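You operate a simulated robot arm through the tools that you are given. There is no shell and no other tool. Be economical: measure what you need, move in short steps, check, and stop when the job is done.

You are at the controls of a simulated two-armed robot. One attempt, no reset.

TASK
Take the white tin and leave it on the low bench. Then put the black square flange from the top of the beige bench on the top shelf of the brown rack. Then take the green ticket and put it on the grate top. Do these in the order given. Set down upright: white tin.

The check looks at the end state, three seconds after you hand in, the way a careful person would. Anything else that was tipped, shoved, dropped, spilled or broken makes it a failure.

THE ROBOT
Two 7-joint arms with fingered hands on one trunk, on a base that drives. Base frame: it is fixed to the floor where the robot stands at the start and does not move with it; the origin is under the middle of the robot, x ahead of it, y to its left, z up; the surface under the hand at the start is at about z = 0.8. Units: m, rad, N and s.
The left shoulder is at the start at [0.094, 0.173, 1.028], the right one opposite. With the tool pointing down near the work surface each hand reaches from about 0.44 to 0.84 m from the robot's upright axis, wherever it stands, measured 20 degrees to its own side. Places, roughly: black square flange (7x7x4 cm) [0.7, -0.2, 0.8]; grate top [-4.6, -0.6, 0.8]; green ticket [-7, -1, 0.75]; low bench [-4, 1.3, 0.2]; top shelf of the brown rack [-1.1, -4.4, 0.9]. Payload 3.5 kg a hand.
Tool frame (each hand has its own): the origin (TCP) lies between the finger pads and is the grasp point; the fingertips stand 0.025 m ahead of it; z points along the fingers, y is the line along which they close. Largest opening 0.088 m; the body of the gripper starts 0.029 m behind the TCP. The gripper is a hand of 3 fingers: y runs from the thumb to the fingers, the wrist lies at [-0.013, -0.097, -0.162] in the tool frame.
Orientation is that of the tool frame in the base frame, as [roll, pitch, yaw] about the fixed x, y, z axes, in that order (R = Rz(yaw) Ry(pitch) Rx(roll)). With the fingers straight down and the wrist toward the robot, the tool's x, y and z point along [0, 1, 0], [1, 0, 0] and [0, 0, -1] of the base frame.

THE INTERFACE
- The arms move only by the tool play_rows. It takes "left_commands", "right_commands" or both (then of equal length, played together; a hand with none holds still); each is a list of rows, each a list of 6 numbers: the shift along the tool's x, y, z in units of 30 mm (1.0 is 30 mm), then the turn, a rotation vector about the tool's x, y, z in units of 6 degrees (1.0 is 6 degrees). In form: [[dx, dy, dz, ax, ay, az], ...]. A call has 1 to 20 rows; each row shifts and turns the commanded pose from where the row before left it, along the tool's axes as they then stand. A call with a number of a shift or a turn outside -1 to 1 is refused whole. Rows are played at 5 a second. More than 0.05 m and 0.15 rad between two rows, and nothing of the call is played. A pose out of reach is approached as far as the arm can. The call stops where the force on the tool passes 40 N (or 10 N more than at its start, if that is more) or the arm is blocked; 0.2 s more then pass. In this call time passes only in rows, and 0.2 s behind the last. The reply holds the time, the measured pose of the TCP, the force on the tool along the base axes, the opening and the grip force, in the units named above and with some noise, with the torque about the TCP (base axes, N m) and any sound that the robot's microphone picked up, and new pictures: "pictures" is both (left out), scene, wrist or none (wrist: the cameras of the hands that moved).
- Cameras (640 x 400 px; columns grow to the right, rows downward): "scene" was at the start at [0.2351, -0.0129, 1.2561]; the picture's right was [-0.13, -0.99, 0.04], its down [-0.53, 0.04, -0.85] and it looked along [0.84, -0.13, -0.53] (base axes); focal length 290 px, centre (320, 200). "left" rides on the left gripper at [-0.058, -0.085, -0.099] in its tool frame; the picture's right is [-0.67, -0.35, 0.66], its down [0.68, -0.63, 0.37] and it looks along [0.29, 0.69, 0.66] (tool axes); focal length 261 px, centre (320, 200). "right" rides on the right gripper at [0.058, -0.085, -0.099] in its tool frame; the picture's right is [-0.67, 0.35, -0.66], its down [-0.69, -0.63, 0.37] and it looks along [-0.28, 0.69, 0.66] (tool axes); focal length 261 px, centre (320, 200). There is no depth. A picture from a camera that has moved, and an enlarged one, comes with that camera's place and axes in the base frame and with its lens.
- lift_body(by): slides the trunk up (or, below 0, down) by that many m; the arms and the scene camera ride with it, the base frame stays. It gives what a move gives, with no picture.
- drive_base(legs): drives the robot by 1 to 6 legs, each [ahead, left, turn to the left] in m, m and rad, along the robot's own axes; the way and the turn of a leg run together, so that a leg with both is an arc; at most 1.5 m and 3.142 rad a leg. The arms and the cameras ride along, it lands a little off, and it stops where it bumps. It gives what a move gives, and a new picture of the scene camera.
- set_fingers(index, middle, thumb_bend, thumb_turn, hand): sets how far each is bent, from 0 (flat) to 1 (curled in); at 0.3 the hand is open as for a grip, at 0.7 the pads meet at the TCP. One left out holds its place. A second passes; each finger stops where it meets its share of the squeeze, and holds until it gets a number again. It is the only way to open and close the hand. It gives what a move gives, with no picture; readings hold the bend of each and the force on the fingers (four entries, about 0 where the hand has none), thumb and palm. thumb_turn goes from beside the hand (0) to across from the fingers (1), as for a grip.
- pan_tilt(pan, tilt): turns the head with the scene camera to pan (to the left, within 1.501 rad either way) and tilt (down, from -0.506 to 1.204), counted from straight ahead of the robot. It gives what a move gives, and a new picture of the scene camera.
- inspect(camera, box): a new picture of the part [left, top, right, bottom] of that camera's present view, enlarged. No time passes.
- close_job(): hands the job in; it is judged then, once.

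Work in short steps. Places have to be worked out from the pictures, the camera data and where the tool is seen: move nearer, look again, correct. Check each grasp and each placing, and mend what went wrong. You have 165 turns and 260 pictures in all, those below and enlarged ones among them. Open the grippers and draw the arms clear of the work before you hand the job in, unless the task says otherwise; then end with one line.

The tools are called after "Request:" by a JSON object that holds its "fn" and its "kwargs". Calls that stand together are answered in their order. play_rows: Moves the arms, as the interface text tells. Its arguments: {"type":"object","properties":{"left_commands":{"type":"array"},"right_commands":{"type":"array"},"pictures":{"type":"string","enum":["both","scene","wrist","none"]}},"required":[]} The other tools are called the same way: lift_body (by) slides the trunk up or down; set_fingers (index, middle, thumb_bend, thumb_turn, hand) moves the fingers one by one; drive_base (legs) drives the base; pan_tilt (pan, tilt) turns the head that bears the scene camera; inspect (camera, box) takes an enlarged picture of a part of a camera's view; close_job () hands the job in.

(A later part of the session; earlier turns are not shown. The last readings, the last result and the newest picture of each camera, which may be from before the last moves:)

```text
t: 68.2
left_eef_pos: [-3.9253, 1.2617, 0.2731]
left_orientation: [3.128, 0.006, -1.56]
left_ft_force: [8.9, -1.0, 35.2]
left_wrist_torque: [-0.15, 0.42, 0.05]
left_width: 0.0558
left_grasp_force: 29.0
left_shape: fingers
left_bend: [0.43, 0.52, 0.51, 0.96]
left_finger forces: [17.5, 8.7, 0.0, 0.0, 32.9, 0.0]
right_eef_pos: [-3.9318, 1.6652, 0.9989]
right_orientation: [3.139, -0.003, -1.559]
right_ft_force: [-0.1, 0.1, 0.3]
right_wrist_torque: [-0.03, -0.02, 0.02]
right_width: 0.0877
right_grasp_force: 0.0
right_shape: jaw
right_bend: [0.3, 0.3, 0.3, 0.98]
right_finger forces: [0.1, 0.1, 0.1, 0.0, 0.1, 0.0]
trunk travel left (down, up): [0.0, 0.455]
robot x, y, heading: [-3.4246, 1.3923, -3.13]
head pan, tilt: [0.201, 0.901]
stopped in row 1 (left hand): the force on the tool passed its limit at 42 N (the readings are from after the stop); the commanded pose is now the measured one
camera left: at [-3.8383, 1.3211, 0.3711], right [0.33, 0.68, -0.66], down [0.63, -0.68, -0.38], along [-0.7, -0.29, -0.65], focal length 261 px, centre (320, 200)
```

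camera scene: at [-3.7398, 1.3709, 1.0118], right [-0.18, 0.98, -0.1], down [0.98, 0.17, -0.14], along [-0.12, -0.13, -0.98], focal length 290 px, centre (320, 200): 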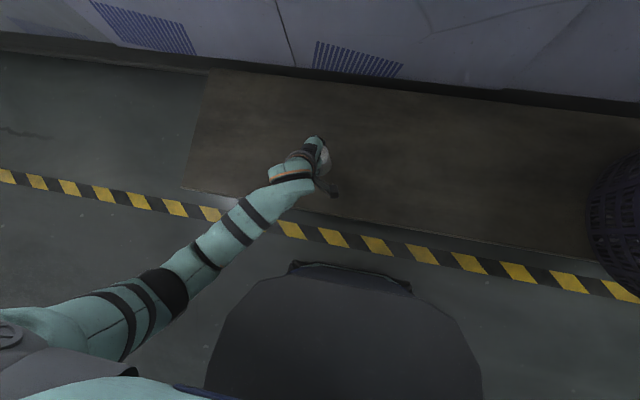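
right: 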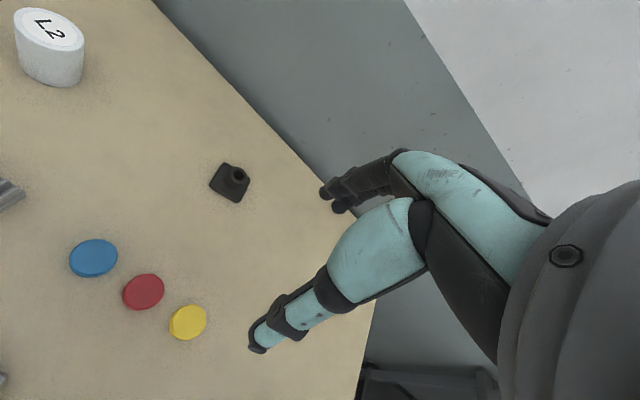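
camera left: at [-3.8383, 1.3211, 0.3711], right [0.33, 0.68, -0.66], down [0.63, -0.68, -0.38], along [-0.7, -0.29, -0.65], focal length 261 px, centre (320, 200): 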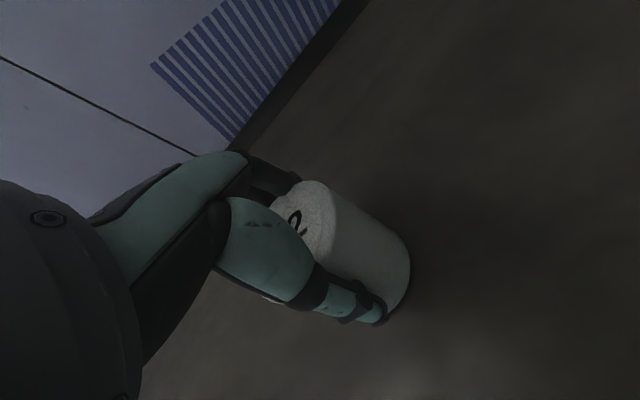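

Contact at TCP z 0.273: the tin is standing on the bench. Easing the push by 2 mm, then opening the hand.

Request:
{"fn": "play_rows", "kwargs": {"left_commands": [[0, 0, -0.06, 0, 0, 0]], "pictures": "none"}}

Request:
{"fn": "set_fingers", "kwargs": {"hand": "left", "index": 0.3, "middle": 0.3, "thumb_bend": 0.3}}

Request:
{"fn": "inspect", "kwargs": {"camera": "left", "box": [200, 120, 460, 380]}}

```text
t: 68.6
left_eef_pos: [-3.923, 1.2619, 0.2707]
left_orientation: [3.131, 0.003, -1.562]
left_ft_force: [1.8, 0.2, 26.1]
left_wrist_torque: [-0.14, 0.63, -0.01]
left_width: 0.056
left_grasp_force: 28.7
left_shape: fingers
left_bend: [0.43, 0.51, 0.52, 0.96]
left_finger forces: [21.0, 9.2, 0.1, 0.0, 27.9, 0.1]
right_eef_pos: [-3.9332, 1.6658, 0.9992]
right_orientation: [3.139, -0.001, -1.558]
right_ft_force: [-0.1, 1.0, 0.5]
right_wrist_torque: [-0.06, 0.0, -0.03]
right_width: 0.0878
right_grasp_force: 0.0
right_shape: jaw
right_bend: [0.3, 0.3, 0.3, 0.98]
right_finger forces: [0.1, 0.0, 0.0, 0.0, 0.0, 0.0]
trunk travel left (down, up): [0.0, 0.455]
robot x, y, heading: [-3.4286, 1.3943, -3.129]
head pan, tilt: [0.201, 0.901]
```

```text
t: 69.6
left_eef_pos: [-3.9224, 1.2613, 0.2697]
left_orientation: [3.139, 0.001, -1.56]
left_ft_force: [0.7, 0.4, 0.4]
left_wrist_torque: [-0.01, -0.01, -0.01]
left_width: 0.0859
left_grasp_force: 1.1
left_shape: fingers
left_bend: [0.3, 0.3, 0.3, 0.97]
left_finger forces: [0.7, 0.0, 0.0, 0.0, 1.4, 0.0]
right_eef_pos: [-3.9356, 1.665, 0.9974]
right_orientation: [-3.139, 0.0, -1.559]
right_ft_force: [0.0, 0.1, -0.3]
right_wrist_torque: [-0.01, 0.02, -0.02]
right_width: 0.0878
right_grasp_force: 0.0
right_shape: jaw
right_bend: [0.3, 0.3, 0.3, 0.98]
right_finger forces: [0.0, 0.0, 0.0, 0.0, 0.0, 0.1]
trunk travel left (down, up): [0.0, 0.455]
robot x, y, heading: [-3.4293, 1.3885, -3.127]
head pan, tilt: [0.201, 0.901]
```

```text
1.54 times, centred on (330, 250) of left
camera zoom: at [-3.8378, 1.3199, 0.3692], right [0.34, 0.68, -0.65], down [0.64, -0.68, -0.37], along [-0.69, -0.29, -0.66], focal length 401 px, centre (305, 123)
```

zoom: 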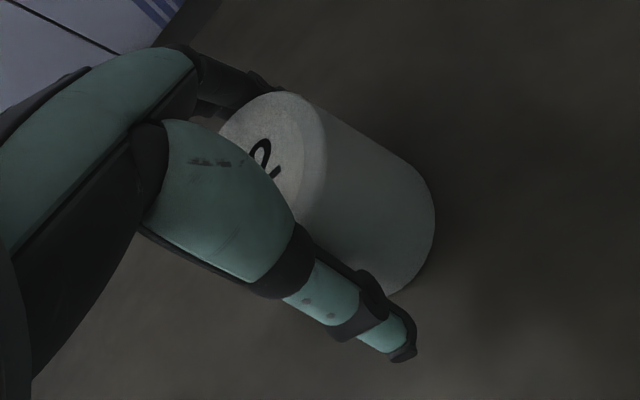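

Released, upright; slight contact remains, so I open a bit wider and then rise.

Request:
{"fn": "set_fingers", "kwargs": {"hand": "left", "index": 0.2, "middle": 0.2, "thumb_bend": 0.2}}

Request:
{"fn": "play_rows", "kwargs": {"left_commands": [[0, 0, -0.3, 0, 0, 0], [0, 0, -0.5, 0, 0, 0], [0, 0, -0.8, 0, 0, 0], [0, 0, -1, 0, 0, 0], [0, 0, -1, 0, 0, 0]], "pictures": "wrist"}}

```text
t: 70.6
left_eef_pos: [-3.9244, 1.2617, 0.2713]
left_orientation: [3.138, 0.003, -1.561]
left_ft_force: [0.1, -0.3, 0.4]
left_wrist_torque: [0.02, 0.01, -0.01]
left_width: 0.1034
left_grasp_force: 0.0
left_shape: fingers
left_bend: [0.2, 0.2, 0.2, 0.97]
left_finger forces: [0.0, 0.0, 0.0, 0.1, 0.0, 0.0]
right_eef_pos: [-3.9351, 1.6659, 0.9995]
right_orientation: [-3.14, 0.0, -1.559]
right_ft_force: [0.3, -0.5, 0.0]
right_wrist_torque: [0.0, 0.0, 0.01]
right_width: 0.0878
right_grasp_force: 0.0
right_shape: jaw
right_bend: [0.3, 0.3, 0.3, 0.98]
right_finger forces: [0.0, 0.0, 0.0, 0.0, 0.1, 0.0]
trunk travel left (down, up): [0.0, 0.455]
robot x, y, heading: [-3.4311, 1.3921, -3.131]
head pan, tilt: [0.201, 0.901]
```

```text
t: 71.8
left_eef_pos: [-3.9253, 1.2407, 0.3737]
left_orientation: [3.134, -0.038, -1.564]
left_ft_force: [-0.4, -0.2, -0.1]
left_wrist_torque: [-0.02, 0.02, 0.0]
left_width: 0.1033
left_grasp_force: 0.0
left_shape: fingers
left_bend: [0.2, 0.2, 0.2, 0.97]
left_finger forces: [0.0, 0.0, 0.0, 0.0, 0.0, 0.0]
right_eef_pos: [-3.9369, 1.6652, 0.9952]
right_orientation: [-3.138, 0.0, -1.559]
right_ft_force: [0.2, 0.7, 0.8]
right_wrist_torque: [0.01, 0.04, 0.01]
right_width: 0.0877
right_grasp_force: 0.0
right_shape: jaw
right_bend: [0.3, 0.3, 0.3, 0.98]
right_finger forces: [0.0, 0.0, 0.0, 0.0, 0.1, 0.0]
trunk travel left (down, up): [0.0, 0.455]
robot x, y, heading: [-3.4282, 1.3873, -3.133]
head pan, tilt: [0.201, 0.901]
camera left: at [-3.8384, 1.304, 0.4707], right [0.34, 0.65, -0.68], down [0.63, -0.7, -0.34], along [-0.7, -0.31, -0.64], focal length 261 px, centre (320, 200)
```

left: 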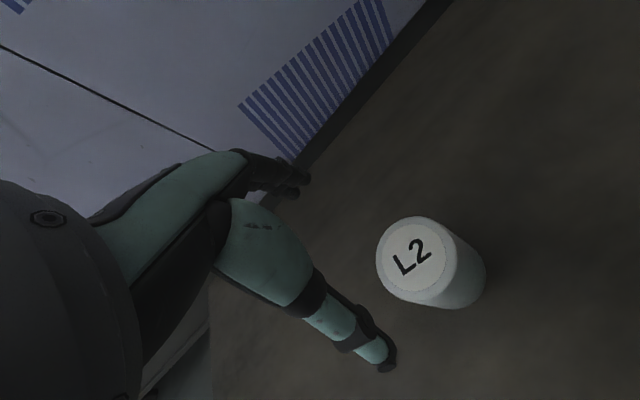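

The tin stands upright on the bench. Raising the arm, then the trunk back up.

Request:
{"fn": "play_rows", "kwargs": {"left_commands": [[0, 0, -1, 0, 0, 0], [0, 0, -1, 0, 0, 0], [0, 0, -1, 0, 0, 0], [0, 0, -1, 0, 0, 0], [0, 0, -1, 0, 0, 0], [0, 0, -1, 0, 0, 0], [0, 0, -1, 0, 0, 0], [0, 0, -1, 0, 0, 0], [0, 0, -1, 0, 0, 0], [0, 0, -1, 0, 0, 0], [0, 0, -1, 0, 0, 0], [0, 0, -1, 0, 0, 0], [0, 0, -1, 0, 0, 0], [0, 0, -1, 0, 0, 0], [0, 0, -1, 0, 0, 0], [0, 0, -1, 0, 0, 0], [0, 0, -1, 0, 0, 0]], "pictures": "scene"}}

Request:
{"fn": "lift_body", "kwargs": {"by": 0.125}}

```text
t: 72.5
left_eef_pos: [-3.9205, 1.2003, 0.4301]
left_orientation: [3.134, -0.168, -1.6]
left_ft_force: [-1.0, 0.3, 0.4]
left_wrist_torque: [0.03, -0.01, -0.03]
left_width: 0.1036
left_grasp_force: 0.1
left_shape: fingers
left_bend: [0.2, 0.2, 0.2, 0.97]
left_finger forces: [0.0, 0.0, 0.0, 0.1, 0.1, 0.0]
right_eef_pos: [-3.9337, 1.6645, 1.0016]
right_orientation: [3.138, 0.001, -1.559]
right_ft_force: [-0.1, -0.2, 0.7]
right_wrist_torque: [0.02, -0.01, -0.01]
right_width: 0.0874
right_grasp_force: 0.0
right_shape: jaw
right_bend: [0.3, 0.3, 0.3, 0.98]
right_finger forces: [0.0, 0.1, 0.0, 0.0, 0.0, 0.1]
trunk travel left (down, up): [0.0, 0.455]
robot x, y, heading: [-3.4283, 1.3873, -3.128]
head pan, tilt: [0.201, 0.901]
stopped in row 3 (left hand): the arm was blocked; the commanded pose is now the measured one
camera scene: at [-3.7373, 1.3708, 1.0147], right [-0.18, 0.98, -0.1], down [0.98, 0.17, -0.14], along [-0.12, -0.13, -0.98], focal length 290 px, centre (320, 200)
```

scene: 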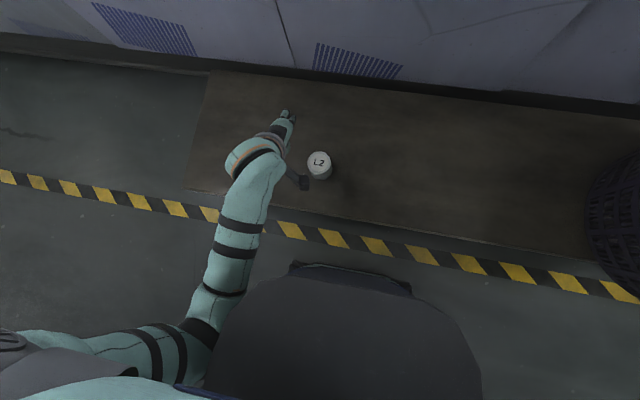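

```text
t: 74.0
left_eef_pos: [-3.9183, 1.1941, 0.5511]
left_orientation: [-3.141, -0.179, -1.6]
left_ft_force: [0.4, 1.0, -0.8]
left_wrist_torque: [0.01, -0.04, 0.0]
left_width: 0.1034
left_grasp_force: 0.1
left_shape: fingers
left_bend: [0.2, 0.2, 0.2, 0.97]
left_finger forces: [0.0, 0.1, 0.0, 0.0, 0.0, 0.0]
right_eef_pos: [-3.9352, 1.6658, 1.1238]
right_orientation: [-3.14, 0.0, -1.559]
right_ft_force: [-0.9, -0.4, 0.9]
right_wrist_torque: [-0.02, 0.01, -0.03]
right_width: 0.0878
right_grasp_force: 0.1
right_shape: jaw
right_bend: [0.3, 0.3, 0.3, 0.98]
right_finger forces: [0.0, 0.1, 0.0, 0.0, 0.0, 0.0]
trunk travel left (down, up): [-0.125, 0.33]
robot x, y, heading: [-3.4258, 1.3889, -3.133]
head pan, tilt: [0.201, 0.901]
```

The elbow had folded against the body; the hand is clear of the tin now. I move it outward to the left and up in small steps.

Request:
{"fn": "play_rows", "kwargs": {"left_commands": [[0.8, 0.3, -0.3, 0, 0, 0], [0.8, 0.3, -0.3, 0, 0, 0], [0.8, 0.3, -0.3, 0, 0, 0], [0.8, 0.3, -0.3, 0, 0, 0], [0.8, 0, -0.5, 0, 0, 0]], "pictures": "scene"}}

```text
t: 75.2
left_eef_pos: [-3.9607, 1.0909, 0.6241]
left_orientation: [3.14, -0.165, -1.601]
left_ft_force: [0.1, -0.1, -0.3]
left_wrist_torque: [0.02, 0.0, 0.02]
left_width: 0.1033
left_grasp_force: 0.0
left_shape: fingers
left_bend: [0.2, 0.2, 0.2, 0.97]
left_finger forces: [0.0, 0.0, 0.0, 0.0, 0.0, 0.1]
right_eef_pos: [-3.9352, 1.6642, 1.1234]
right_orientation: [3.141, 0.0, -1.559]
right_ft_force: [0.8, 1.0, 0.2]
right_wrist_torque: [0.0, 0.02, 0.05]
right_width: 0.0877
right_grasp_force: 0.1
right_shape: jaw
right_bend: [0.3, 0.3, 0.3, 0.98]
right_finger forces: [0.0, 0.0, 0.0, 0.1, 0.1, 0.1]
trunk travel left (down, up): [-0.125, 0.33]
robot x, y, heading: [-3.4289, 1.3902, -3.13]
head pan, tilt: [0.201, 0.901]
camera scene: at [-3.6314, 1.372, 1.2092], right [-0.2, 0.98, -0.06], down [0.91, 0.17, -0.38], along [-0.36, -0.13, -0.92], focal length 290 px, centre (320, 200)
```

scene: 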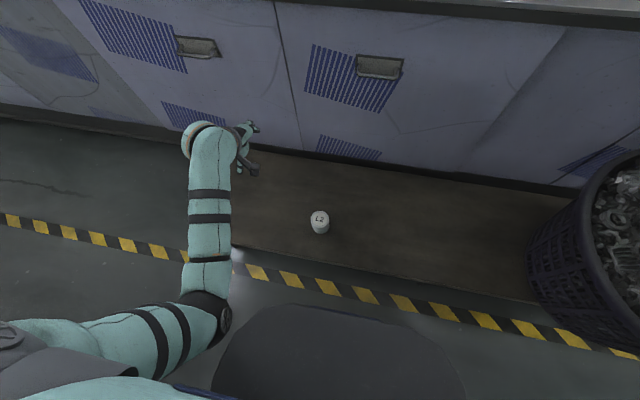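

Clear of the tin. Raising further while drawing back.

Request:
{"fn": "play_rows", "kwargs": {"left_commands": [[0, -0.2, -1, 0, 0, 0], [0, -0.2, -1, 0, 0, 0], [0, -0.2, -1, 0, 0, 0], [0, -0.2, -1, 0, 0, 0], [0, -0.2, -1, 0, 0, 0], [0, -0.2, -1, 0, 0, 0], [0, -0.2, -1, 0, 0, 0], [0, -0.2, -1, 0, 0, 0], [0, 0, -1, 0, 0, 0], [0, 0, -1, 0, 0, 0], [0, 0, -1, 0, 0, 0], [0, 0, -1, 0, 0, 0], [0, 0, -1, 0, 0, 0], [0, 0, -1, 0, 0, 0]], "pictures": "scene"}}

```text
t: 78.4
left_eef_pos: [-3.9169, 1.1056, 1.0432]
left_orientation: [3.121, -0.193, -1.472]
left_ft_force: [-0.1, 0.3, -0.6]
left_wrist_torque: [0.01, -0.02, -0.01]
left_width: 0.1033
left_grasp_force: 0.1
left_shape: fingers
left_bend: [0.2, 0.2, 0.2, 0.97]
left_finger forces: [0.0, 0.0, 0.0, 0.0, 0.1, 0.0]
left hand out of reach, approached as far as the arm can: row 11, 12
right_eef_pos: [-3.936, 1.6641, 1.1233]
right_orientation: [-3.138, 0.001, -1.559]
right_ft_force: [-0.3, 0.3, 0.0]
right_wrist_torque: [-0.01, 0.0, 0.03]
right_width: 0.0875
right_grasp_force: 0.0
right_shape: jaw
right_bend: [0.3, 0.3, 0.3, 0.98]
right_finger forces: [0.0, 0.1, 0.1, 0.1, 0.0, 0.0]
trunk travel left (down, up): [-0.125, 0.33]
robot x, y, heading: [-3.4251, 1.3911, -3.131]
head pan, tilt: [0.201, 0.901]
stopped in row 14 (left hand): the arm was blocked; the commanded pose is now the measured one
camera scene: at [-3.6319, 1.372, 1.209], right [-0.2, 0.98, -0.06], down [0.91, 0.17, -0.38], along [-0.36, -0.13, -0.92], focal length 290 px, centre (320, 200)
```

scene: 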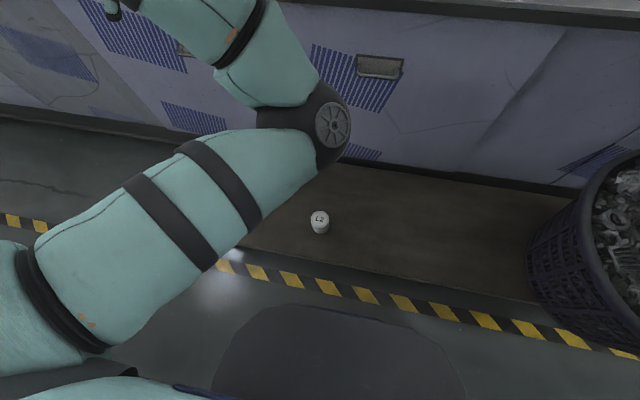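

The tin is safely placed. I head back toward the beige bench: back off, strafe to the corridor line, and turn around in the open.

Request:
{"fn": "drive_base", "kwargs": {"legs": [[-0.5, 0, 0], [0, 1.2, 0], [0, 1.2, 0], [0, 0, 3.13]]}}

Request:
{"fn": "pan_tilt", "kwargs": {"pan": 0, "tilt": 0.3}}

```text
t: 100.1
left_eef_pos: [-2.4117, -0.7349, 1.0437]
left_orientation: [3.116, -0.194, 1.651]
left_ft_force: [0.1, 0.7, -0.8]
left_wrist_torque: [0.01, -0.03, 0.01]
left_width: 0.1034
left_grasp_force: 0.1
left_shape: fingers
left_bend: [0.2, 0.2, 0.2, 0.97]
left_finger forces: [0.1, 0.0, 0.1, 0.0, 0.0, 0.1]
right_eef_pos: [-2.3994, -1.2935, 1.1231]
right_orientation: [-3.139, 0.0, 1.568]
right_ft_force: [0.5, -0.4, 0.6]
right_wrist_torque: [-0.01, -0.01, 0.0]
right_width: 0.0877
right_grasp_force: 0.0
right_shape: jaw
right_bend: [0.3, 0.3, 0.3, 0.98]
right_finger forces: [0.0, 0.0, 0.0, 0.1, 0.1, 0.1]
trunk travel left (down, up): [-0.125, 0.33]
robot x, y, heading: [-2.9031, -1.0135, -0.004]
head pan, tilt: [0.201, 0.901]
camera scene: at [-2.7014, -0.9978, 1.2091], right [0.19, -0.98, -0.06], down [-0.91, -0.15, -0.38], along [0.36, 0.12, -0.92], focal length 290 px, centre (320, 200)
```

scene: 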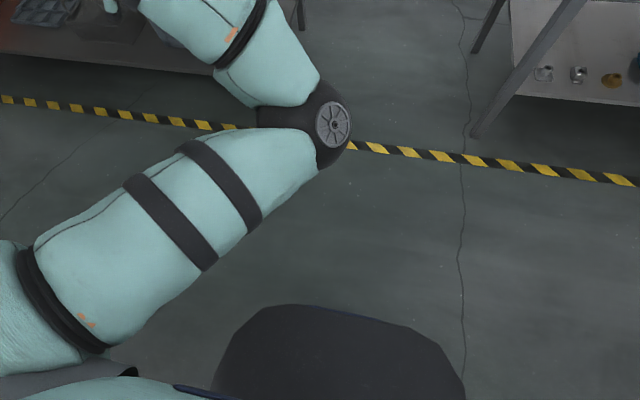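

```text
t: 101.1
left_eef_pos: [-2.4107, -0.7337, 1.0451]
left_orientation: [3.118, -0.193, 1.655]
left_ft_force: [-0.4, -0.4, 0.1]
left_wrist_torque: [-0.03, 0.0, 0.02]
left_width: 0.1034
left_grasp_force: 0.0
left_shape: fingers
left_bend: [0.2, 0.2, 0.2, 0.97]
left_finger forces: [0.0, 0.0, 0.0, 0.0, 0.0, 0.0]
right_eef_pos: [-2.3999, -1.2942, 1.1228]
right_orientation: [-3.139, -0.001, 1.568]
right_ft_force: [0.1, 0.2, -1.1]
right_wrist_torque: [0.01, -0.01, 0.0]
right_width: 0.0878
right_grasp_force: 0.0
right_shape: jaw
right_bend: [0.3, 0.3, 0.3, 0.98]
right_finger forces: [0.1, 0.1, 0.1, 0.1, 0.0, 0.0]
trunk travel left (down, up): [-0.125, 0.33]
robot x, y, heading: [-2.9072, -1.0092, -0.004]
head pan, tilt: [0.0, 0.3]
camera scene: at [-2.6682, -1.013, 1.2538], right [0.0, -1.0, 0.0], down [-0.55, 0.0, -0.83], along [0.83, 0.0, -0.55], focal length 290 px, centre (320, 200)
```

scene: 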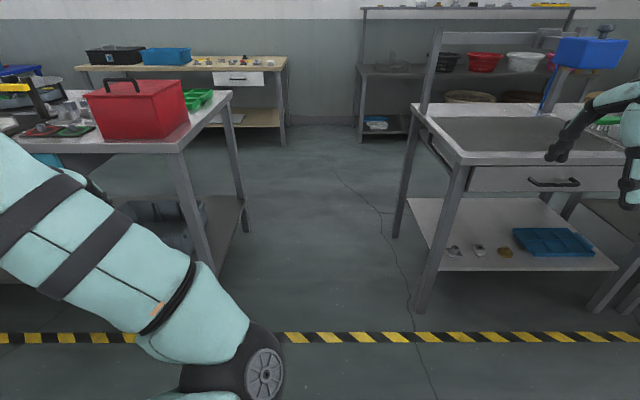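

The corridor center is y≈-1.0. Driving through and then to the bench.

Request:
{"fn": "drive_base", "kwargs": {"legs": [[0.9, 0.05, 0], [1.4, 0, 0]]}}

Request:
{"fn": "drive_base", "kwargs": {"legs": [[0, 0.87, 0], [0.55, 0, 0]]}}

```text
t: 108.4
left_eef_pos: [-1.1171, -0.6625, 1.0352]
left_orientation: [3.126, -0.175, 1.679]
left_ft_force: [0.5, 0.1, -0.2]
left_wrist_torque: [-0.02, 0.05, 0.04]
left_width: 0.1036
left_grasp_force: 0.1
left_shape: fingers
left_bend: [0.2, 0.2, 0.2, 0.98]
left_finger forces: [0.0, 0.1, 0.1, 0.1, 0.0, 0.1]
right_eef_pos: [-1.0912, -1.2155, 1.1236]
right_orientation: [-3.131, 0.022, 1.604]
right_ft_force: [0.1, 0.2, 0.5]
right_wrist_torque: [0.01, 0.03, 0.01]
right_width: 0.0878
right_grasp_force: 0.0
right_shape: jaw
right_bend: [0.3, 0.3, 0.3, 0.98]
right_finger forces: [0.0, 0.1, 0.0, 0.0, 0.0, 0.0]
trunk travel left (down, up): [-0.125, 0.33]
robot x, y, heading: [-1.6086, -0.968, 0.017]
head pan, tilt: [0.0, 0.3]
stopped in leg 2: the robot was blocked; the commanded pose is now the measured one
camera scene: at [-1.3656, -0.9428, 1.2517], right [0.02, -1.0, 0.02], down [-0.56, -0.03, -0.83], along [0.83, 0.0, -0.56], focal length 290 px, centre (320, 200)
```

scene: 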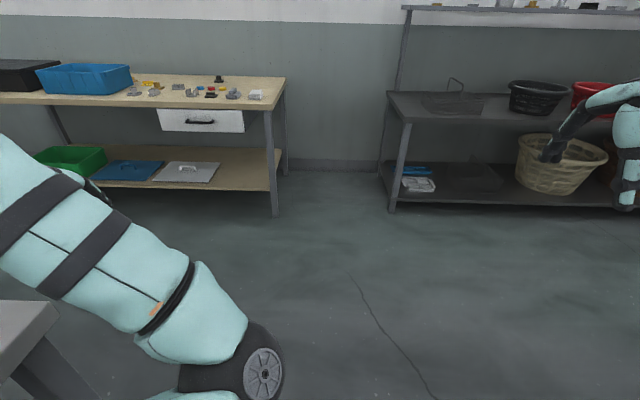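

```text
t: 109.3
left_eef_pos: [-1.1207, -0.6594, 1.0413]
left_orientation: [3.117, -0.184, 1.678]
left_ft_force: [0.1, 0.1, -0.1]
left_wrist_torque: [-0.02, -0.03, -0.03]
left_width: 0.1036
left_grasp_force: 0.1
left_shape: fingers
left_bend: [0.2, 0.2, 0.2, 0.98]
left_finger forces: [0.1, 0.0, 0.0, 0.1, 0.1, 0.0]
right_eef_pos: [-1.0985, -1.216, 1.1255]
right_orientation: [-3.139, 0.011, 1.601]
right_ft_force: [-1.3, 0.7, 0.0]
right_wrist_torque: [0.0, 0.02, 0.03]
right_width: 0.0877
right_grasp_force: 0.1
right_shape: jaw
right_bend: [0.3, 0.3, 0.3, 0.98]
right_finger forces: [0.1, 0.0, 0.0, 0.0, 0.0, 0.1]
trunk travel left (down, up): [-0.125, 0.33]
robot x, y, heading: [-1.6113, -0.9609, 0.02]
head pan, tilt: [0.0, 0.3]
stopped in leg 1: the robot was blocked; the commanded pose is now the measured one
camera scene: at [-1.3729, -0.9436, 1.2537], right [0.02, -1.0, 0.01], down [-0.55, -0.02, -0.83], along [0.83, 0.01, -0.55], focal length 290 px, centre (320, 200)
```

scene: 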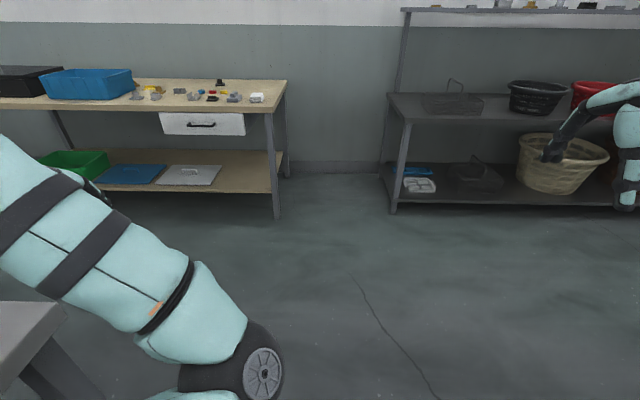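

Blocked at x≈-1.61. I look both sides to see what touches.

Request:
{"fn": "pan_tilt", "kwargs": {"pan": 1.3, "tilt": 0.7}}

Request:
{"fn": "pan_tilt", "kwargs": {"pan": -1.3, "tilt": 0.7}}

```text
t: 110.8
left_eef_pos: [-1.1195, -0.6605, 1.0404]
left_orientation: [3.119, -0.184, 1.675]
left_ft_force: [0.1, 0.8, 0.2]
left_wrist_torque: [0.01, 0.02, 0.02]
left_width: 0.1037
left_grasp_force: 0.1
left_shape: fingers
left_bend: [0.2, 0.2, 0.2, 0.98]
left_finger forces: [0.1, 0.0, 0.1, 0.1, 0.0, 0.1]
right_eef_pos: [-1.099, -1.2175, 1.1242]
right_orientation: [-3.138, 0.014, 1.598]
right_ft_force: [-0.8, -0.1, -0.4]
right_wrist_torque: [-0.01, -0.02, 0.01]
right_width: 0.0879
right_grasp_force: 0.1
right_shape: jaw
right_bend: [0.3, 0.3, 0.3, 0.98]
right_finger forces: [0.0, 0.0, 0.0, 0.0, 0.0, 0.0]
trunk travel left (down, up): [-0.125, 0.33]
robot x, y, heading: [-1.6096, -0.958, 0.02]
head pan, tilt: [1.3, 0.7]
camera scene: at [-1.4503, -0.8626, 1.2376], right [0.93, -0.26, -0.27], down [-0.37, -0.63, -0.68], along [0.0, 0.73, -0.68], focal length 290 px, centre (320, 200)
```

scene: 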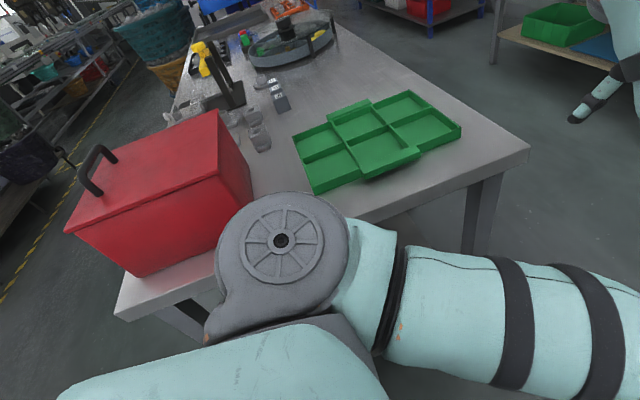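

```text
t: 113.1
left_eef_pos: [-1.12, -0.659, 1.04]
left_orientation: [3.119, -0.184, 1.677]
left_ft_force: [-0.2, -1.0, -0.2]
left_wrist_torque: [0.03, 0.01, 0.0]
left_width: 0.1033
left_grasp_force: 0.1
left_shape: fingers
left_bend: [0.2, 0.2, 0.2, 0.98]
left_finger forces: [0.0, 0.1, 0.0, 0.0, 0.1, 0.1]
right_eef_pos: [-1.0978, -1.2171, 1.1245]
right_orientation: [-3.137, 0.014, 1.598]
right_ft_force: [0.9, 0.3, 0.3]
right_wrist_torque: [0.0, 0.01, -0.02]
right_width: 0.0879
right_grasp_force: 0.1
right_shape: jaw
right_bend: [0.3, 0.3, 0.3, 0.98]
right_finger forces: [0.0, 0.1, 0.0, 0.1, 0.0, 0.1]
trunk travel left (down, up): [-0.125, 0.33]
robot x, y, heading: [-1.6063, -0.9572, 0.012]
head pan, tilt: [-1.3, 0.7]
camera scene: at [-1.4481, -1.0263, 1.2394], right [-0.92, -0.28, 0.28], down [-0.39, 0.61, -0.69], along [0.02, -0.74, -0.67], focal length 290 px, centre (320, 200)
```

scene: 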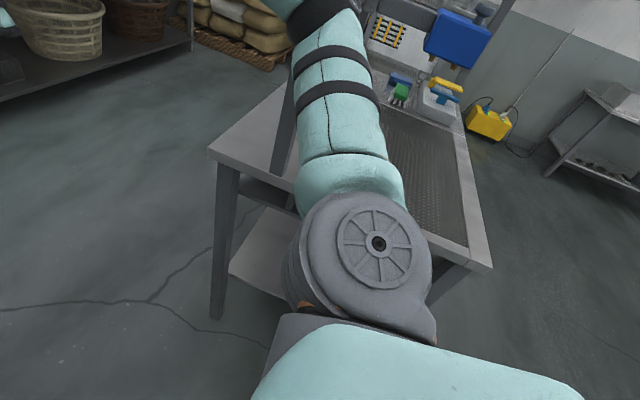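

The right elbow reaches over the grey table and meets its upright. I back off 0.25 m and then tuck the right elbow by moving that hand forward and inward.

Request:
{"fn": "drive_base", "kwargs": {"legs": [[-0.25, 0, 0]]}}

Request:
{"fn": "play_rows", "kwargs": {"right_commands": [[0.6, 1, 0, 0, 0, 0], [0.6, 1, 0, 0, 0, 0], [0.6, 1, 0, 0, 0, 0], [0.6, 1, 0, 0, 0, 0], [0.6, 1, 0, 0, 0, 0], [0.6, 0, 0, 0, 0, 0], [0.6, 0, 0, 0, 0, 0]], "pictures": "scene"}}

```text
t: 114.9
left_eef_pos: [-1.3715, -0.6738, 1.0441]
left_orientation: [3.114, -0.195, 1.678]
left_ft_force: [-0.4, 0.0, 0.4]
left_wrist_torque: [0.01, 0.03, 0.01]
left_width: 0.1034
left_grasp_force: 0.1
left_shape: fingers
left_bend: [0.2, 0.2, 0.2, 0.98]
left_finger forces: [0.0, 0.1, 0.0, 0.0, 0.1, 0.0]
right_eef_pos: [-1.3519, -1.2322, 1.1214]
right_orientation: [-3.139, 0.003, 1.595]
right_ft_force: [-0.3, 0.1, -0.3]
right_wrist_torque: [0.01, 0.03, 0.0]
right_width: 0.0876
right_grasp_force: 0.1
right_shape: jaw
right_bend: [0.3, 0.3, 0.3, 0.98]
right_finger forces: [0.0, 0.0, 0.1, 0.0, 0.1, 0.0]
trunk travel left (down, up): [-0.125, 0.33]
robot x, y, heading: [-1.86, -0.9624, 0.016]
head pan, tilt: [-1.3, 0.7]
camera scene: at [-1.7016, -1.0421, 1.239], right [-0.92, -0.28, 0.27], down [-0.39, 0.62, -0.69], along [0.02, -0.74, -0.68], focal length 290 px, centre (320, 200)
```

scene: 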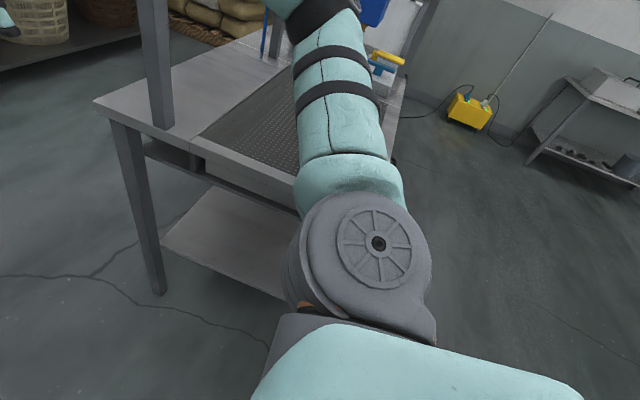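

```text
t: 116.5
left_eef_pos: [-1.3715, -0.6737, 1.0439]
left_orientation: [3.116, -0.194, 1.678]
left_ft_force: [-0.4, 0.4, -0.2]
left_wrist_torque: [0.01, 0.01, 0.0]
left_width: 0.1035
left_grasp_force: 0.1
left_shape: fingers
left_bend: [0.2, 0.2, 0.2, 0.98]
left_finger forces: [0.0, 0.0, 0.0, 0.0, 0.0, 0.1]
right_eef_pos: [-1.2036, -1.1008, 1.1202]
right_orientation: [-3.14, 0.002, 1.596]
right_ft_force: [0.3, -0.4, 0.0]
right_wrist_torque: [-0.04, -0.02, -0.01]
right_width: 0.088
right_grasp_force: 0.0
right_shape: jaw
right_bend: [0.3, 0.3, 0.3, 0.98]
right_finger forces: [0.1, 0.0, 0.1, 0.1, 0.1, 0.1]
trunk travel left (down, up): [-0.125, 0.33]
robot x, y, heading: [-1.8569, -0.9623, 0.016]
head pan, tilt: [-1.3, 0.7]
camera scene: at [-1.7013, -1.0415, 1.2391], right [-0.92, -0.28, 0.27], down [-0.39, 0.62, -0.69], along [0.02, -0.74, -0.68], focal length 290 px, centre (320, 200)
```

scene: 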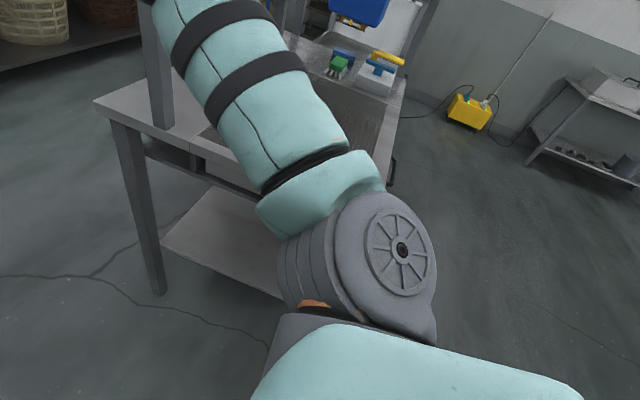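

Tucking more: extend the right hand further ahead so the arm straightens.

Request:
{"fn": "play_rows", "kwargs": {"right_commands": [[0, 1, 0, 0, 0, 0], [0, 1, 0, 0, 0, 0], [0, 1, 0, 0, 0, 0]], "pictures": "scene"}}

```text
t: 117.3
left_eef_pos: [-1.3731, -0.6748, 1.0439]
left_orientation: [3.115, -0.196, 1.677]
left_ft_force: [0.1, 0.1, -0.4]
left_wrist_torque: [0.01, 0.03, -0.02]
left_width: 0.1032
left_grasp_force: 0.1
left_shape: fingers
left_bend: [0.2, 0.2, 0.2, 0.98]
left_finger forces: [0.0, 0.0, 0.1, 0.0, 0.0, 0.0]
right_eef_pos: [-1.1439, -1.1004, 1.123]
right_orientation: [-3.141, 0.002, 1.595]
right_ft_force: [-1.3, -0.1, -0.2]
right_wrist_torque: [0.04, 0.03, 0.01]
right_width: 0.0875
right_grasp_force: 0.1
right_shape: jaw
right_bend: [0.3, 0.3, 0.3, 0.98]
right_finger forces: [0.0, 0.0, 0.0, 0.1, 0.0, 0.0]
right hand out of reach, approached as far as the arm can: row 3
trunk travel left (down, up): [-0.125, 0.33]
robot x, y, heading: [-1.8601, -0.9595, 0.017]
head pan, tilt: [-1.3, 0.7]
camera scene: at [-1.702, -1.0427, 1.2392], right [-0.92, -0.28, 0.27], down [-0.39, 0.62, -0.69], along [0.02, -0.74, -0.68], focal length 290 px, centre (320, 200)
```

scene: 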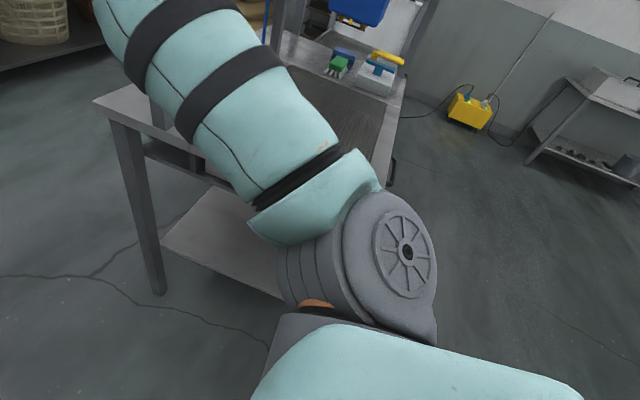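

The right elbow is now about 0.44 m out, the upright 0.53 m. I shift 4 cm left, straighten heading, and advance.

Request:
{"fn": "drive_base", "kwargs": {"legs": [[0, 0.03, -0.017], [0.5, 0.0, 0]]}}

```text
t: 120.7
left_eef_pos: [-0.8636, -0.6557, 1.0444]
left_orientation: [3.115, -0.196, 1.658]
left_ft_force: [-0.2, 0.0, 1.1]
left_wrist_torque: [0.01, -0.02, 0.0]
left_width: 0.1034
left_grasp_force: 0.0
left_shape: fingers
left_bend: [0.2, 0.2, 0.2, 0.98]
left_finger forces: [0.0, 0.0, 0.0, 0.0, 0.0, 0.0]
right_eef_pos: [-0.6442, -1.0871, 1.1209]
right_orientation: [-3.14, 0.001, 1.577]
right_ft_force: [-0.5, 0.2, 0.4]
right_wrist_torque: [0.04, 0.01, 0.0]
right_width: 0.088
right_grasp_force: 0.1
right_shape: jaw
right_bend: [0.3, 0.3, 0.3, 0.98]
right_finger forces: [0.0, 0.0, 0.1, 0.1, 0.0, 0.1]
trunk travel left (down, up): [-0.125, 0.33]
robot x, y, heading: [-1.3598, -0.9326, -0.005]
head pan, tilt: [-1.3, 0.7]
camera scene: at [-1.2009, -1.018, 1.2391], right [-0.93, -0.26, 0.27], down [-0.38, 0.62, -0.69], along [0.01, -0.74, -0.68], focal length 290 px, centre (320, 200)
```

scene: 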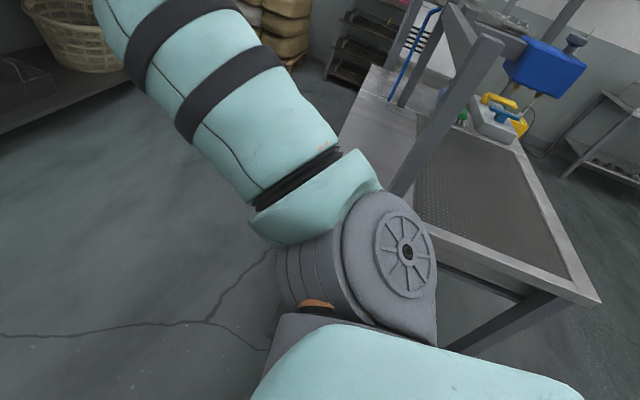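

Passed the upright. On to the bench: ahead, left, ahead.

Request:
{"fn": "drive_base", "kwargs": {"legs": [[0.65, 0, 0.005], [0, 0.85, 0], [0.68, 0, 0]]}}

Request:
{"fn": "pan_tilt", "kwargs": {"pan": -0.2, "tilt": 0.35}}

```text
t: 131.8
left_eef_pos: [0.4653, 0.1964, 1.0458]
left_orientation: [3.114, -0.196, 1.657]
left_ft_force: [-0.5, 0.6, -0.4]
left_wrist_torque: [-0.02, -0.02, -0.02]
left_width: 0.1035
left_grasp_force: 0.1
left_shape: fingers
left_bend: [0.2, 0.2, 0.2, 0.98]
left_finger forces: [0.0, 0.0, 0.0, 0.0, 0.0, 0.1]
right_eef_pos: [0.6868, -0.2344, 1.1226]
right_orientation: [-3.141, 0.002, 1.578]
right_ft_force: [-0.4, -0.2, 0.0]
right_wrist_torque: [-0.02, -0.01, 0.01]
right_width: 0.0877
right_grasp_force: 0.1
right_shape: jaw
right_bend: [0.3, 0.3, 0.3, 0.98]
right_finger forces: [0.0, 0.0, 0.0, 0.1, 0.0, 0.1]
trunk travel left (down, up): [-0.125, 0.33]
robot x, y, heading: [-0.024, -0.0834, -0.004]
head pan, tilt: [-1.3, 0.7]
camera scene: at [0.1305, -0.1666, 1.2391], right [-0.93, -0.26, 0.27], down [-0.38, 0.62, -0.69], along [0.01, -0.74, -0.68], focal length 290 px, centre (320, 200)
```

scene: 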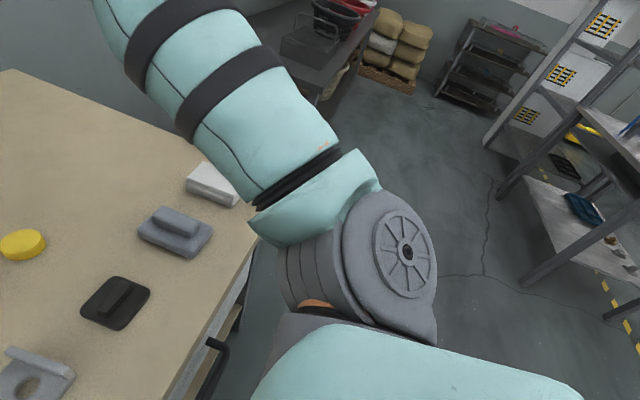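

```text
t: 133.1
left_eef_pos: [0.4665, 0.1954, 1.0432]
left_orientation: [3.115, -0.196, 1.66]
left_ft_force: [0.2, 0.2, 0.0]
left_wrist_torque: [-0.01, -0.01, -0.01]
left_width: 0.1035
left_grasp_force: 0.0
left_shape: fingers
left_bend: [0.2, 0.2, 0.2, 0.98]
left_finger forces: [0.0, 0.0, 0.1, 0.0, 0.1, 0.0]
right_eef_pos: [0.6873, -0.2345, 1.1215]
right_orientation: [-3.139, 0.002, 1.578]
right_ft_force: [0.0, -0.5, -1.1]
right_wrist_torque: [0.0, 0.02, 0.0]
right_width: 0.0877
right_grasp_force: 0.1
right_shape: jaw
right_bend: [0.3, 0.3, 0.3, 0.98]
right_finger forces: [0.0, 0.0, 0.0, 0.0, 0.1, 0.1]
trunk travel left (down, up): [-0.125, 0.33]
robot x, y, heading: [-0.0263, -0.0828, -0.004]
head pan, tilt: [-0.201, 0.351]
camera scene: at [0.2053, -0.1037, 1.2499], right [-0.2, -0.98, 0.06], down [-0.59, 0.07, -0.81], along [0.79, -0.19, -0.59], focal length 290 px, centre (320, 200)
```

scene: 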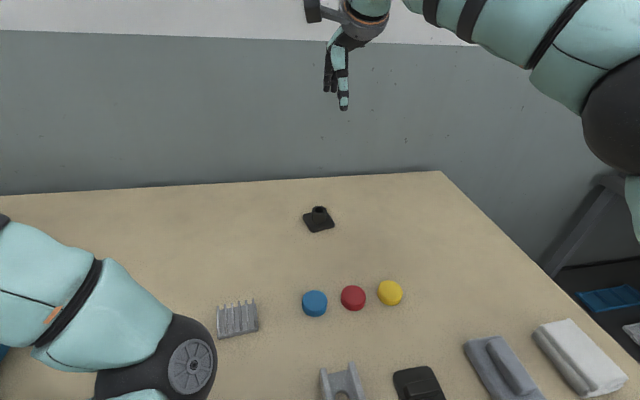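

The flange is near (0.713, -0.229). I take close looks with both cameras to see its boss and orientation.

Request:
{"fn": "inspect", "kwargs": {"camera": "right", "box": [240, 160, 560, 360]}}

Request:
{"fn": "inspect", "kwargs": {"camera": "scene", "box": [260, 170, 380, 270]}}

```text
2.00 times, centred on (400, 260) of right
camera zoom: at [0.6005, -0.1776, 1.22], right [0.35, -0.67, 0.66], down [-0.63, -0.69, -0.36], along [0.7, -0.28, -0.66], focal length 521 px, centre (160, 80)
```

zoom: 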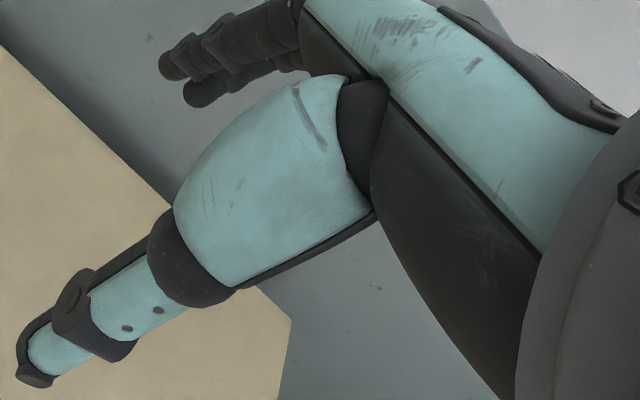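

```text
4.00 times, centred on (320, 220) of scene
camera zoom: at [0.2053, -0.1037, 1.2499], right [-0.2, -0.98, 0.06], down [-0.59, 0.07, -0.81], along [0.79, -0.19, -0.59], focal length 1160 px, centre (320, 120)
```

zoom: 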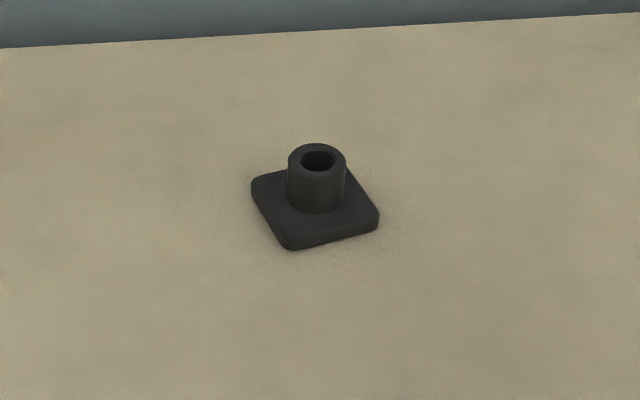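

Boss: about 34 mm wide, center (0.717, -0.228), top z≈0.84. I descend to z 0.90 above it.

Request:
{"fn": "play_rows", "kwargs": {"right_commands": [[0.025, 0.125, 0.92, 0, 0, 0], [0.025, 0.125, 0.92, 0, 0, 0], [0.025, 0.125, 0.92, 0, 0, 0], [0.025, 0.125, 0.92, 0, 0, 0], [0.025, 0.125, 0.92, 0, 0, 0], [0.025, 0.125, 0.92, 0, 0, 0], [0.025, 0.125, 0.92, 0, 0, 0], [0.025, 0.125, 0.92, 0, 0, 0]]}}

```text
t: 134.9
left_eef_pos: [0.466, 0.1954, 1.0459]
left_orientation: [3.116, -0.195, 1.658]
left_ft_force: [0.3, 0.5, -0.2]
left_wrist_torque: [0.01, -0.02, -0.01]
left_width: 0.1032
left_grasp_force: 0.1
left_shape: fingers
left_bend: [0.2, 0.2, 0.2, 0.98]
left_finger forces: [0.0, 0.1, 0.1, 0.0, 0.0, 0.0]
right_eef_pos: [0.7171, -0.2286, 0.8992]
right_orientation: [-3.139, 0.002, 1.577]
right_ft_force: [0.5, -0.7, -0.4]
right_wrist_torque: [0.01, -0.03, -0.01]
right_width: 0.0878
right_grasp_force: 0.0
right_shape: jaw
right_bend: [0.3, 0.3, 0.3, 0.98]
right_finger forces: [0.1, 0.0, 0.1, 0.0, 0.0, 0.1]
trunk travel left (down, up): [-0.125, 0.33]
robot x, y, heading: [-0.0263, -0.0832, -0.007]
head pan, tilt: [-0.201, 0.351]
camera scene: at [0.206, -0.1037, 1.2497], right [-0.2, -0.98, 0.06], down [-0.59, 0.07, -0.81], along [0.79, -0.19, -0.59], focal length 290 px, centre (320, 200)
camera right: at [0.6311, -0.1709, 0.9986], right [0.36, -0.67, 0.66], down [-0.63, -0.69, -0.36], along [0.69, -0.28, -0.66], focal length 261 px, centre (320, 200)
```

scene: 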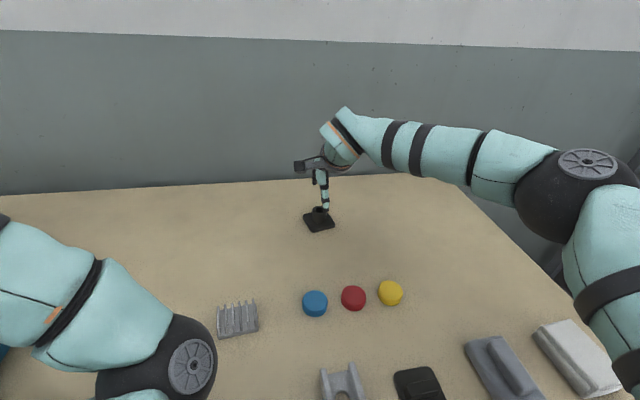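
right: 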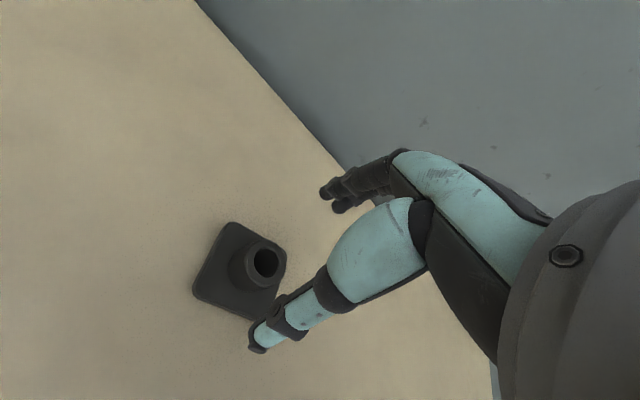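

Slight correction to (0.714, -0.224), then down to TCP z≈0.842.

Request:
{"fn": "play_rows", "kwargs": {"right_commands": [[0.13, -0.1, 0.6, 0, 0, 0], [0, 0, 0.6, 0, 0, 0], [0, 0, 0.4, 0, 0, 0], [0, 0, 0.3, 0, 0, 0]], "pictures": "wrist"}}

Request:
{"fn": "inspect", "kwargs": {"camera": "scene", "box": [260, 150, 380, 250]}}

```text
t: 135.9
left_eef_pos: [0.4661, 0.1947, 1.0439]
left_orientation: [3.115, -0.196, 1.658]
left_ft_force: [0.2, 0.1, 0.2]
left_wrist_torque: [-0.02, 0.0, 0.02]
left_width: 0.1036
left_grasp_force: 0.2
left_shape: fingers
left_bend: [0.2, 0.2, 0.2, 0.98]
left_finger forces: [0.0, 0.1, 0.1, 0.0, 0.0, 0.0]
right_eef_pos: [0.7134, -0.2245, 0.8448]
right_orientation: [3.141, 0.002, 1.578]
right_ft_force: [0.3, 0.4, 0.1]
right_wrist_torque: [0.03, 0.0, -0.02]
right_width: 0.0877
right_grasp_force: 0.0
right_shape: jaw
right_bend: [0.3, 0.3, 0.3, 0.98]
right_finger forces: [0.0, 0.0, 0.0, 0.0, 0.0, 0.0]
trunk travel left (down, up): [-0.125, 0.33]
robot x, y, heading: [-0.0283, -0.082, -0.005]
head pan, tilt: [-0.201, 0.351]
camera right: at [0.6273, -0.1676, 0.9417], right [0.35, -0.67, 0.66], down [-0.62, -0.69, -0.36], along [0.7, -0.28, -0.66], focal length 261 px, centre (320, 200)
```

right: 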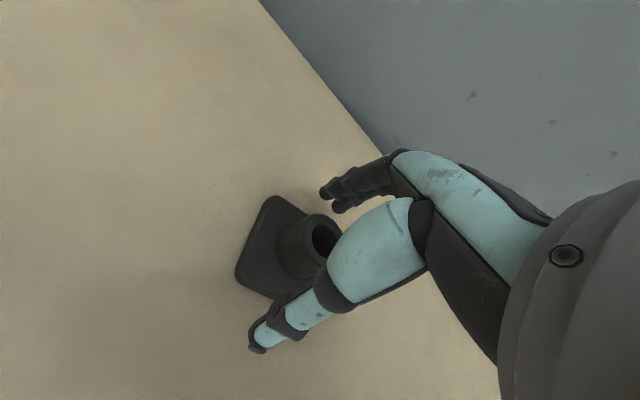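

```text
4.00 times, centred on (320, 200) of scene
camera zoom: at [0.2056, -0.1037, 1.2498], right [-0.2, -0.98, 0.06], down [-0.59, 0.07, -0.81], along [0.79, -0.19, -0.59], focal length 1160 px, centre (320, 200)
```

zoom: 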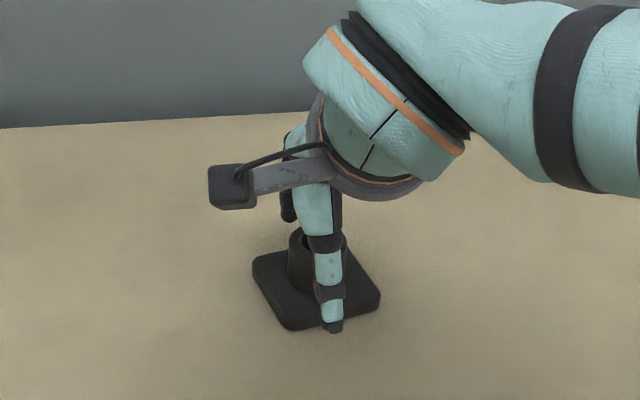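

The hand straddles the boss. Down 4 mm more, then close.

Request:
{"fn": "play_rows", "kwargs": {"right_commands": [[0.1, 0, 0.13, 0, 0, 0]], "pictures": "none"}}

Request:
{"fn": "set_fingers", "kwargs": {"hand": "right", "index": 0.7, "middle": 0.7, "thumb_bend": 0.7}}

Request:
{"fn": "inspect", "kwargs": {"camera": "right", "box": [200, 150, 440, 370]}}

```text
t: 136.3
left_eef_pos: [0.4657, 0.1952, 1.045]
left_orientation: [3.115, -0.195, 1.66]
left_ft_force: [0.9, 0.4, 0.5]
left_wrist_torque: [0.0, -0.01, -0.02]
left_width: 0.1034
left_grasp_force: 0.0
left_shape: fingers
left_bend: [0.2, 0.2, 0.2, 0.98]
left_finger forces: [0.0, 0.1, 0.0, 0.0, 0.1, 0.0]
right_eef_pos: [0.7135, -0.2218, 0.8388]
right_orientation: [-3.14, 0.001, 1.579]
right_ft_force: [-0.2, 0.0, -0.5]
right_wrist_torque: [0.04, 0.02, -0.02]
right_width: 0.0877
right_grasp_force: 0.1
right_shape: jaw
right_bend: [0.3, 0.3, 0.3, 0.98]
right_finger forces: [0.0, 0.0, 0.0, 0.0, 0.0, 0.0]
trunk travel left (down, up): [-0.125, 0.33]
robot x, y, heading: [-0.0287, -0.0861, -0.007]
head pan, tilt: [-0.201, 0.351]
```

```text
t: 137.3
left_eef_pos: [0.4658, 0.1944, 1.0445]
left_orientation: [3.116, -0.197, 1.659]
left_ft_force: [-0.6, 0.3, 0.0]
left_wrist_torque: [0.04, -0.01, -0.02]
left_width: 0.1033
left_grasp_force: 0.1
left_shape: fingers
left_bend: [0.2, 0.2, 0.2, 0.98]
left_finger forces: [0.0, 0.1, 0.0, 0.0, 0.1, 0.0]
right_eef_pos: [0.7133, -0.2219, 0.8395]
right_orientation: [-3.139, 0.002, 1.578]
right_ft_force: [0.2, -0.5, 0.7]
right_wrist_torque: [-0.02, -0.05, 0.03]
right_width: 0.0201
right_grasp_force: 9.5
right_shape: fingers
right_bend: [0.63, 0.62, 0.59, 0.96]
right_finger forces: [3.9, 6.5, 0.0, 0.0, 8.6, 0.0]
trunk travel left (down, up): [-0.125, 0.33]
robot x, y, heading: [-0.0262, -0.0833, -0.006]
head pan, tilt: [-0.201, 0.351]
```

```text
1.82 times, centred on (320, 260) of right
camera zoom: at [0.6273, -0.1648, 0.9378], right [0.35, -0.67, 0.66], down [-0.63, -0.69, -0.36], along [0.69, -0.28, -0.66], focal length 474 px, centre (320, 91)
```

zoom: 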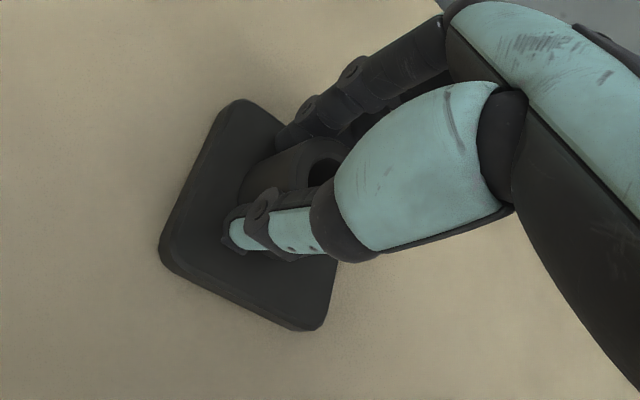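

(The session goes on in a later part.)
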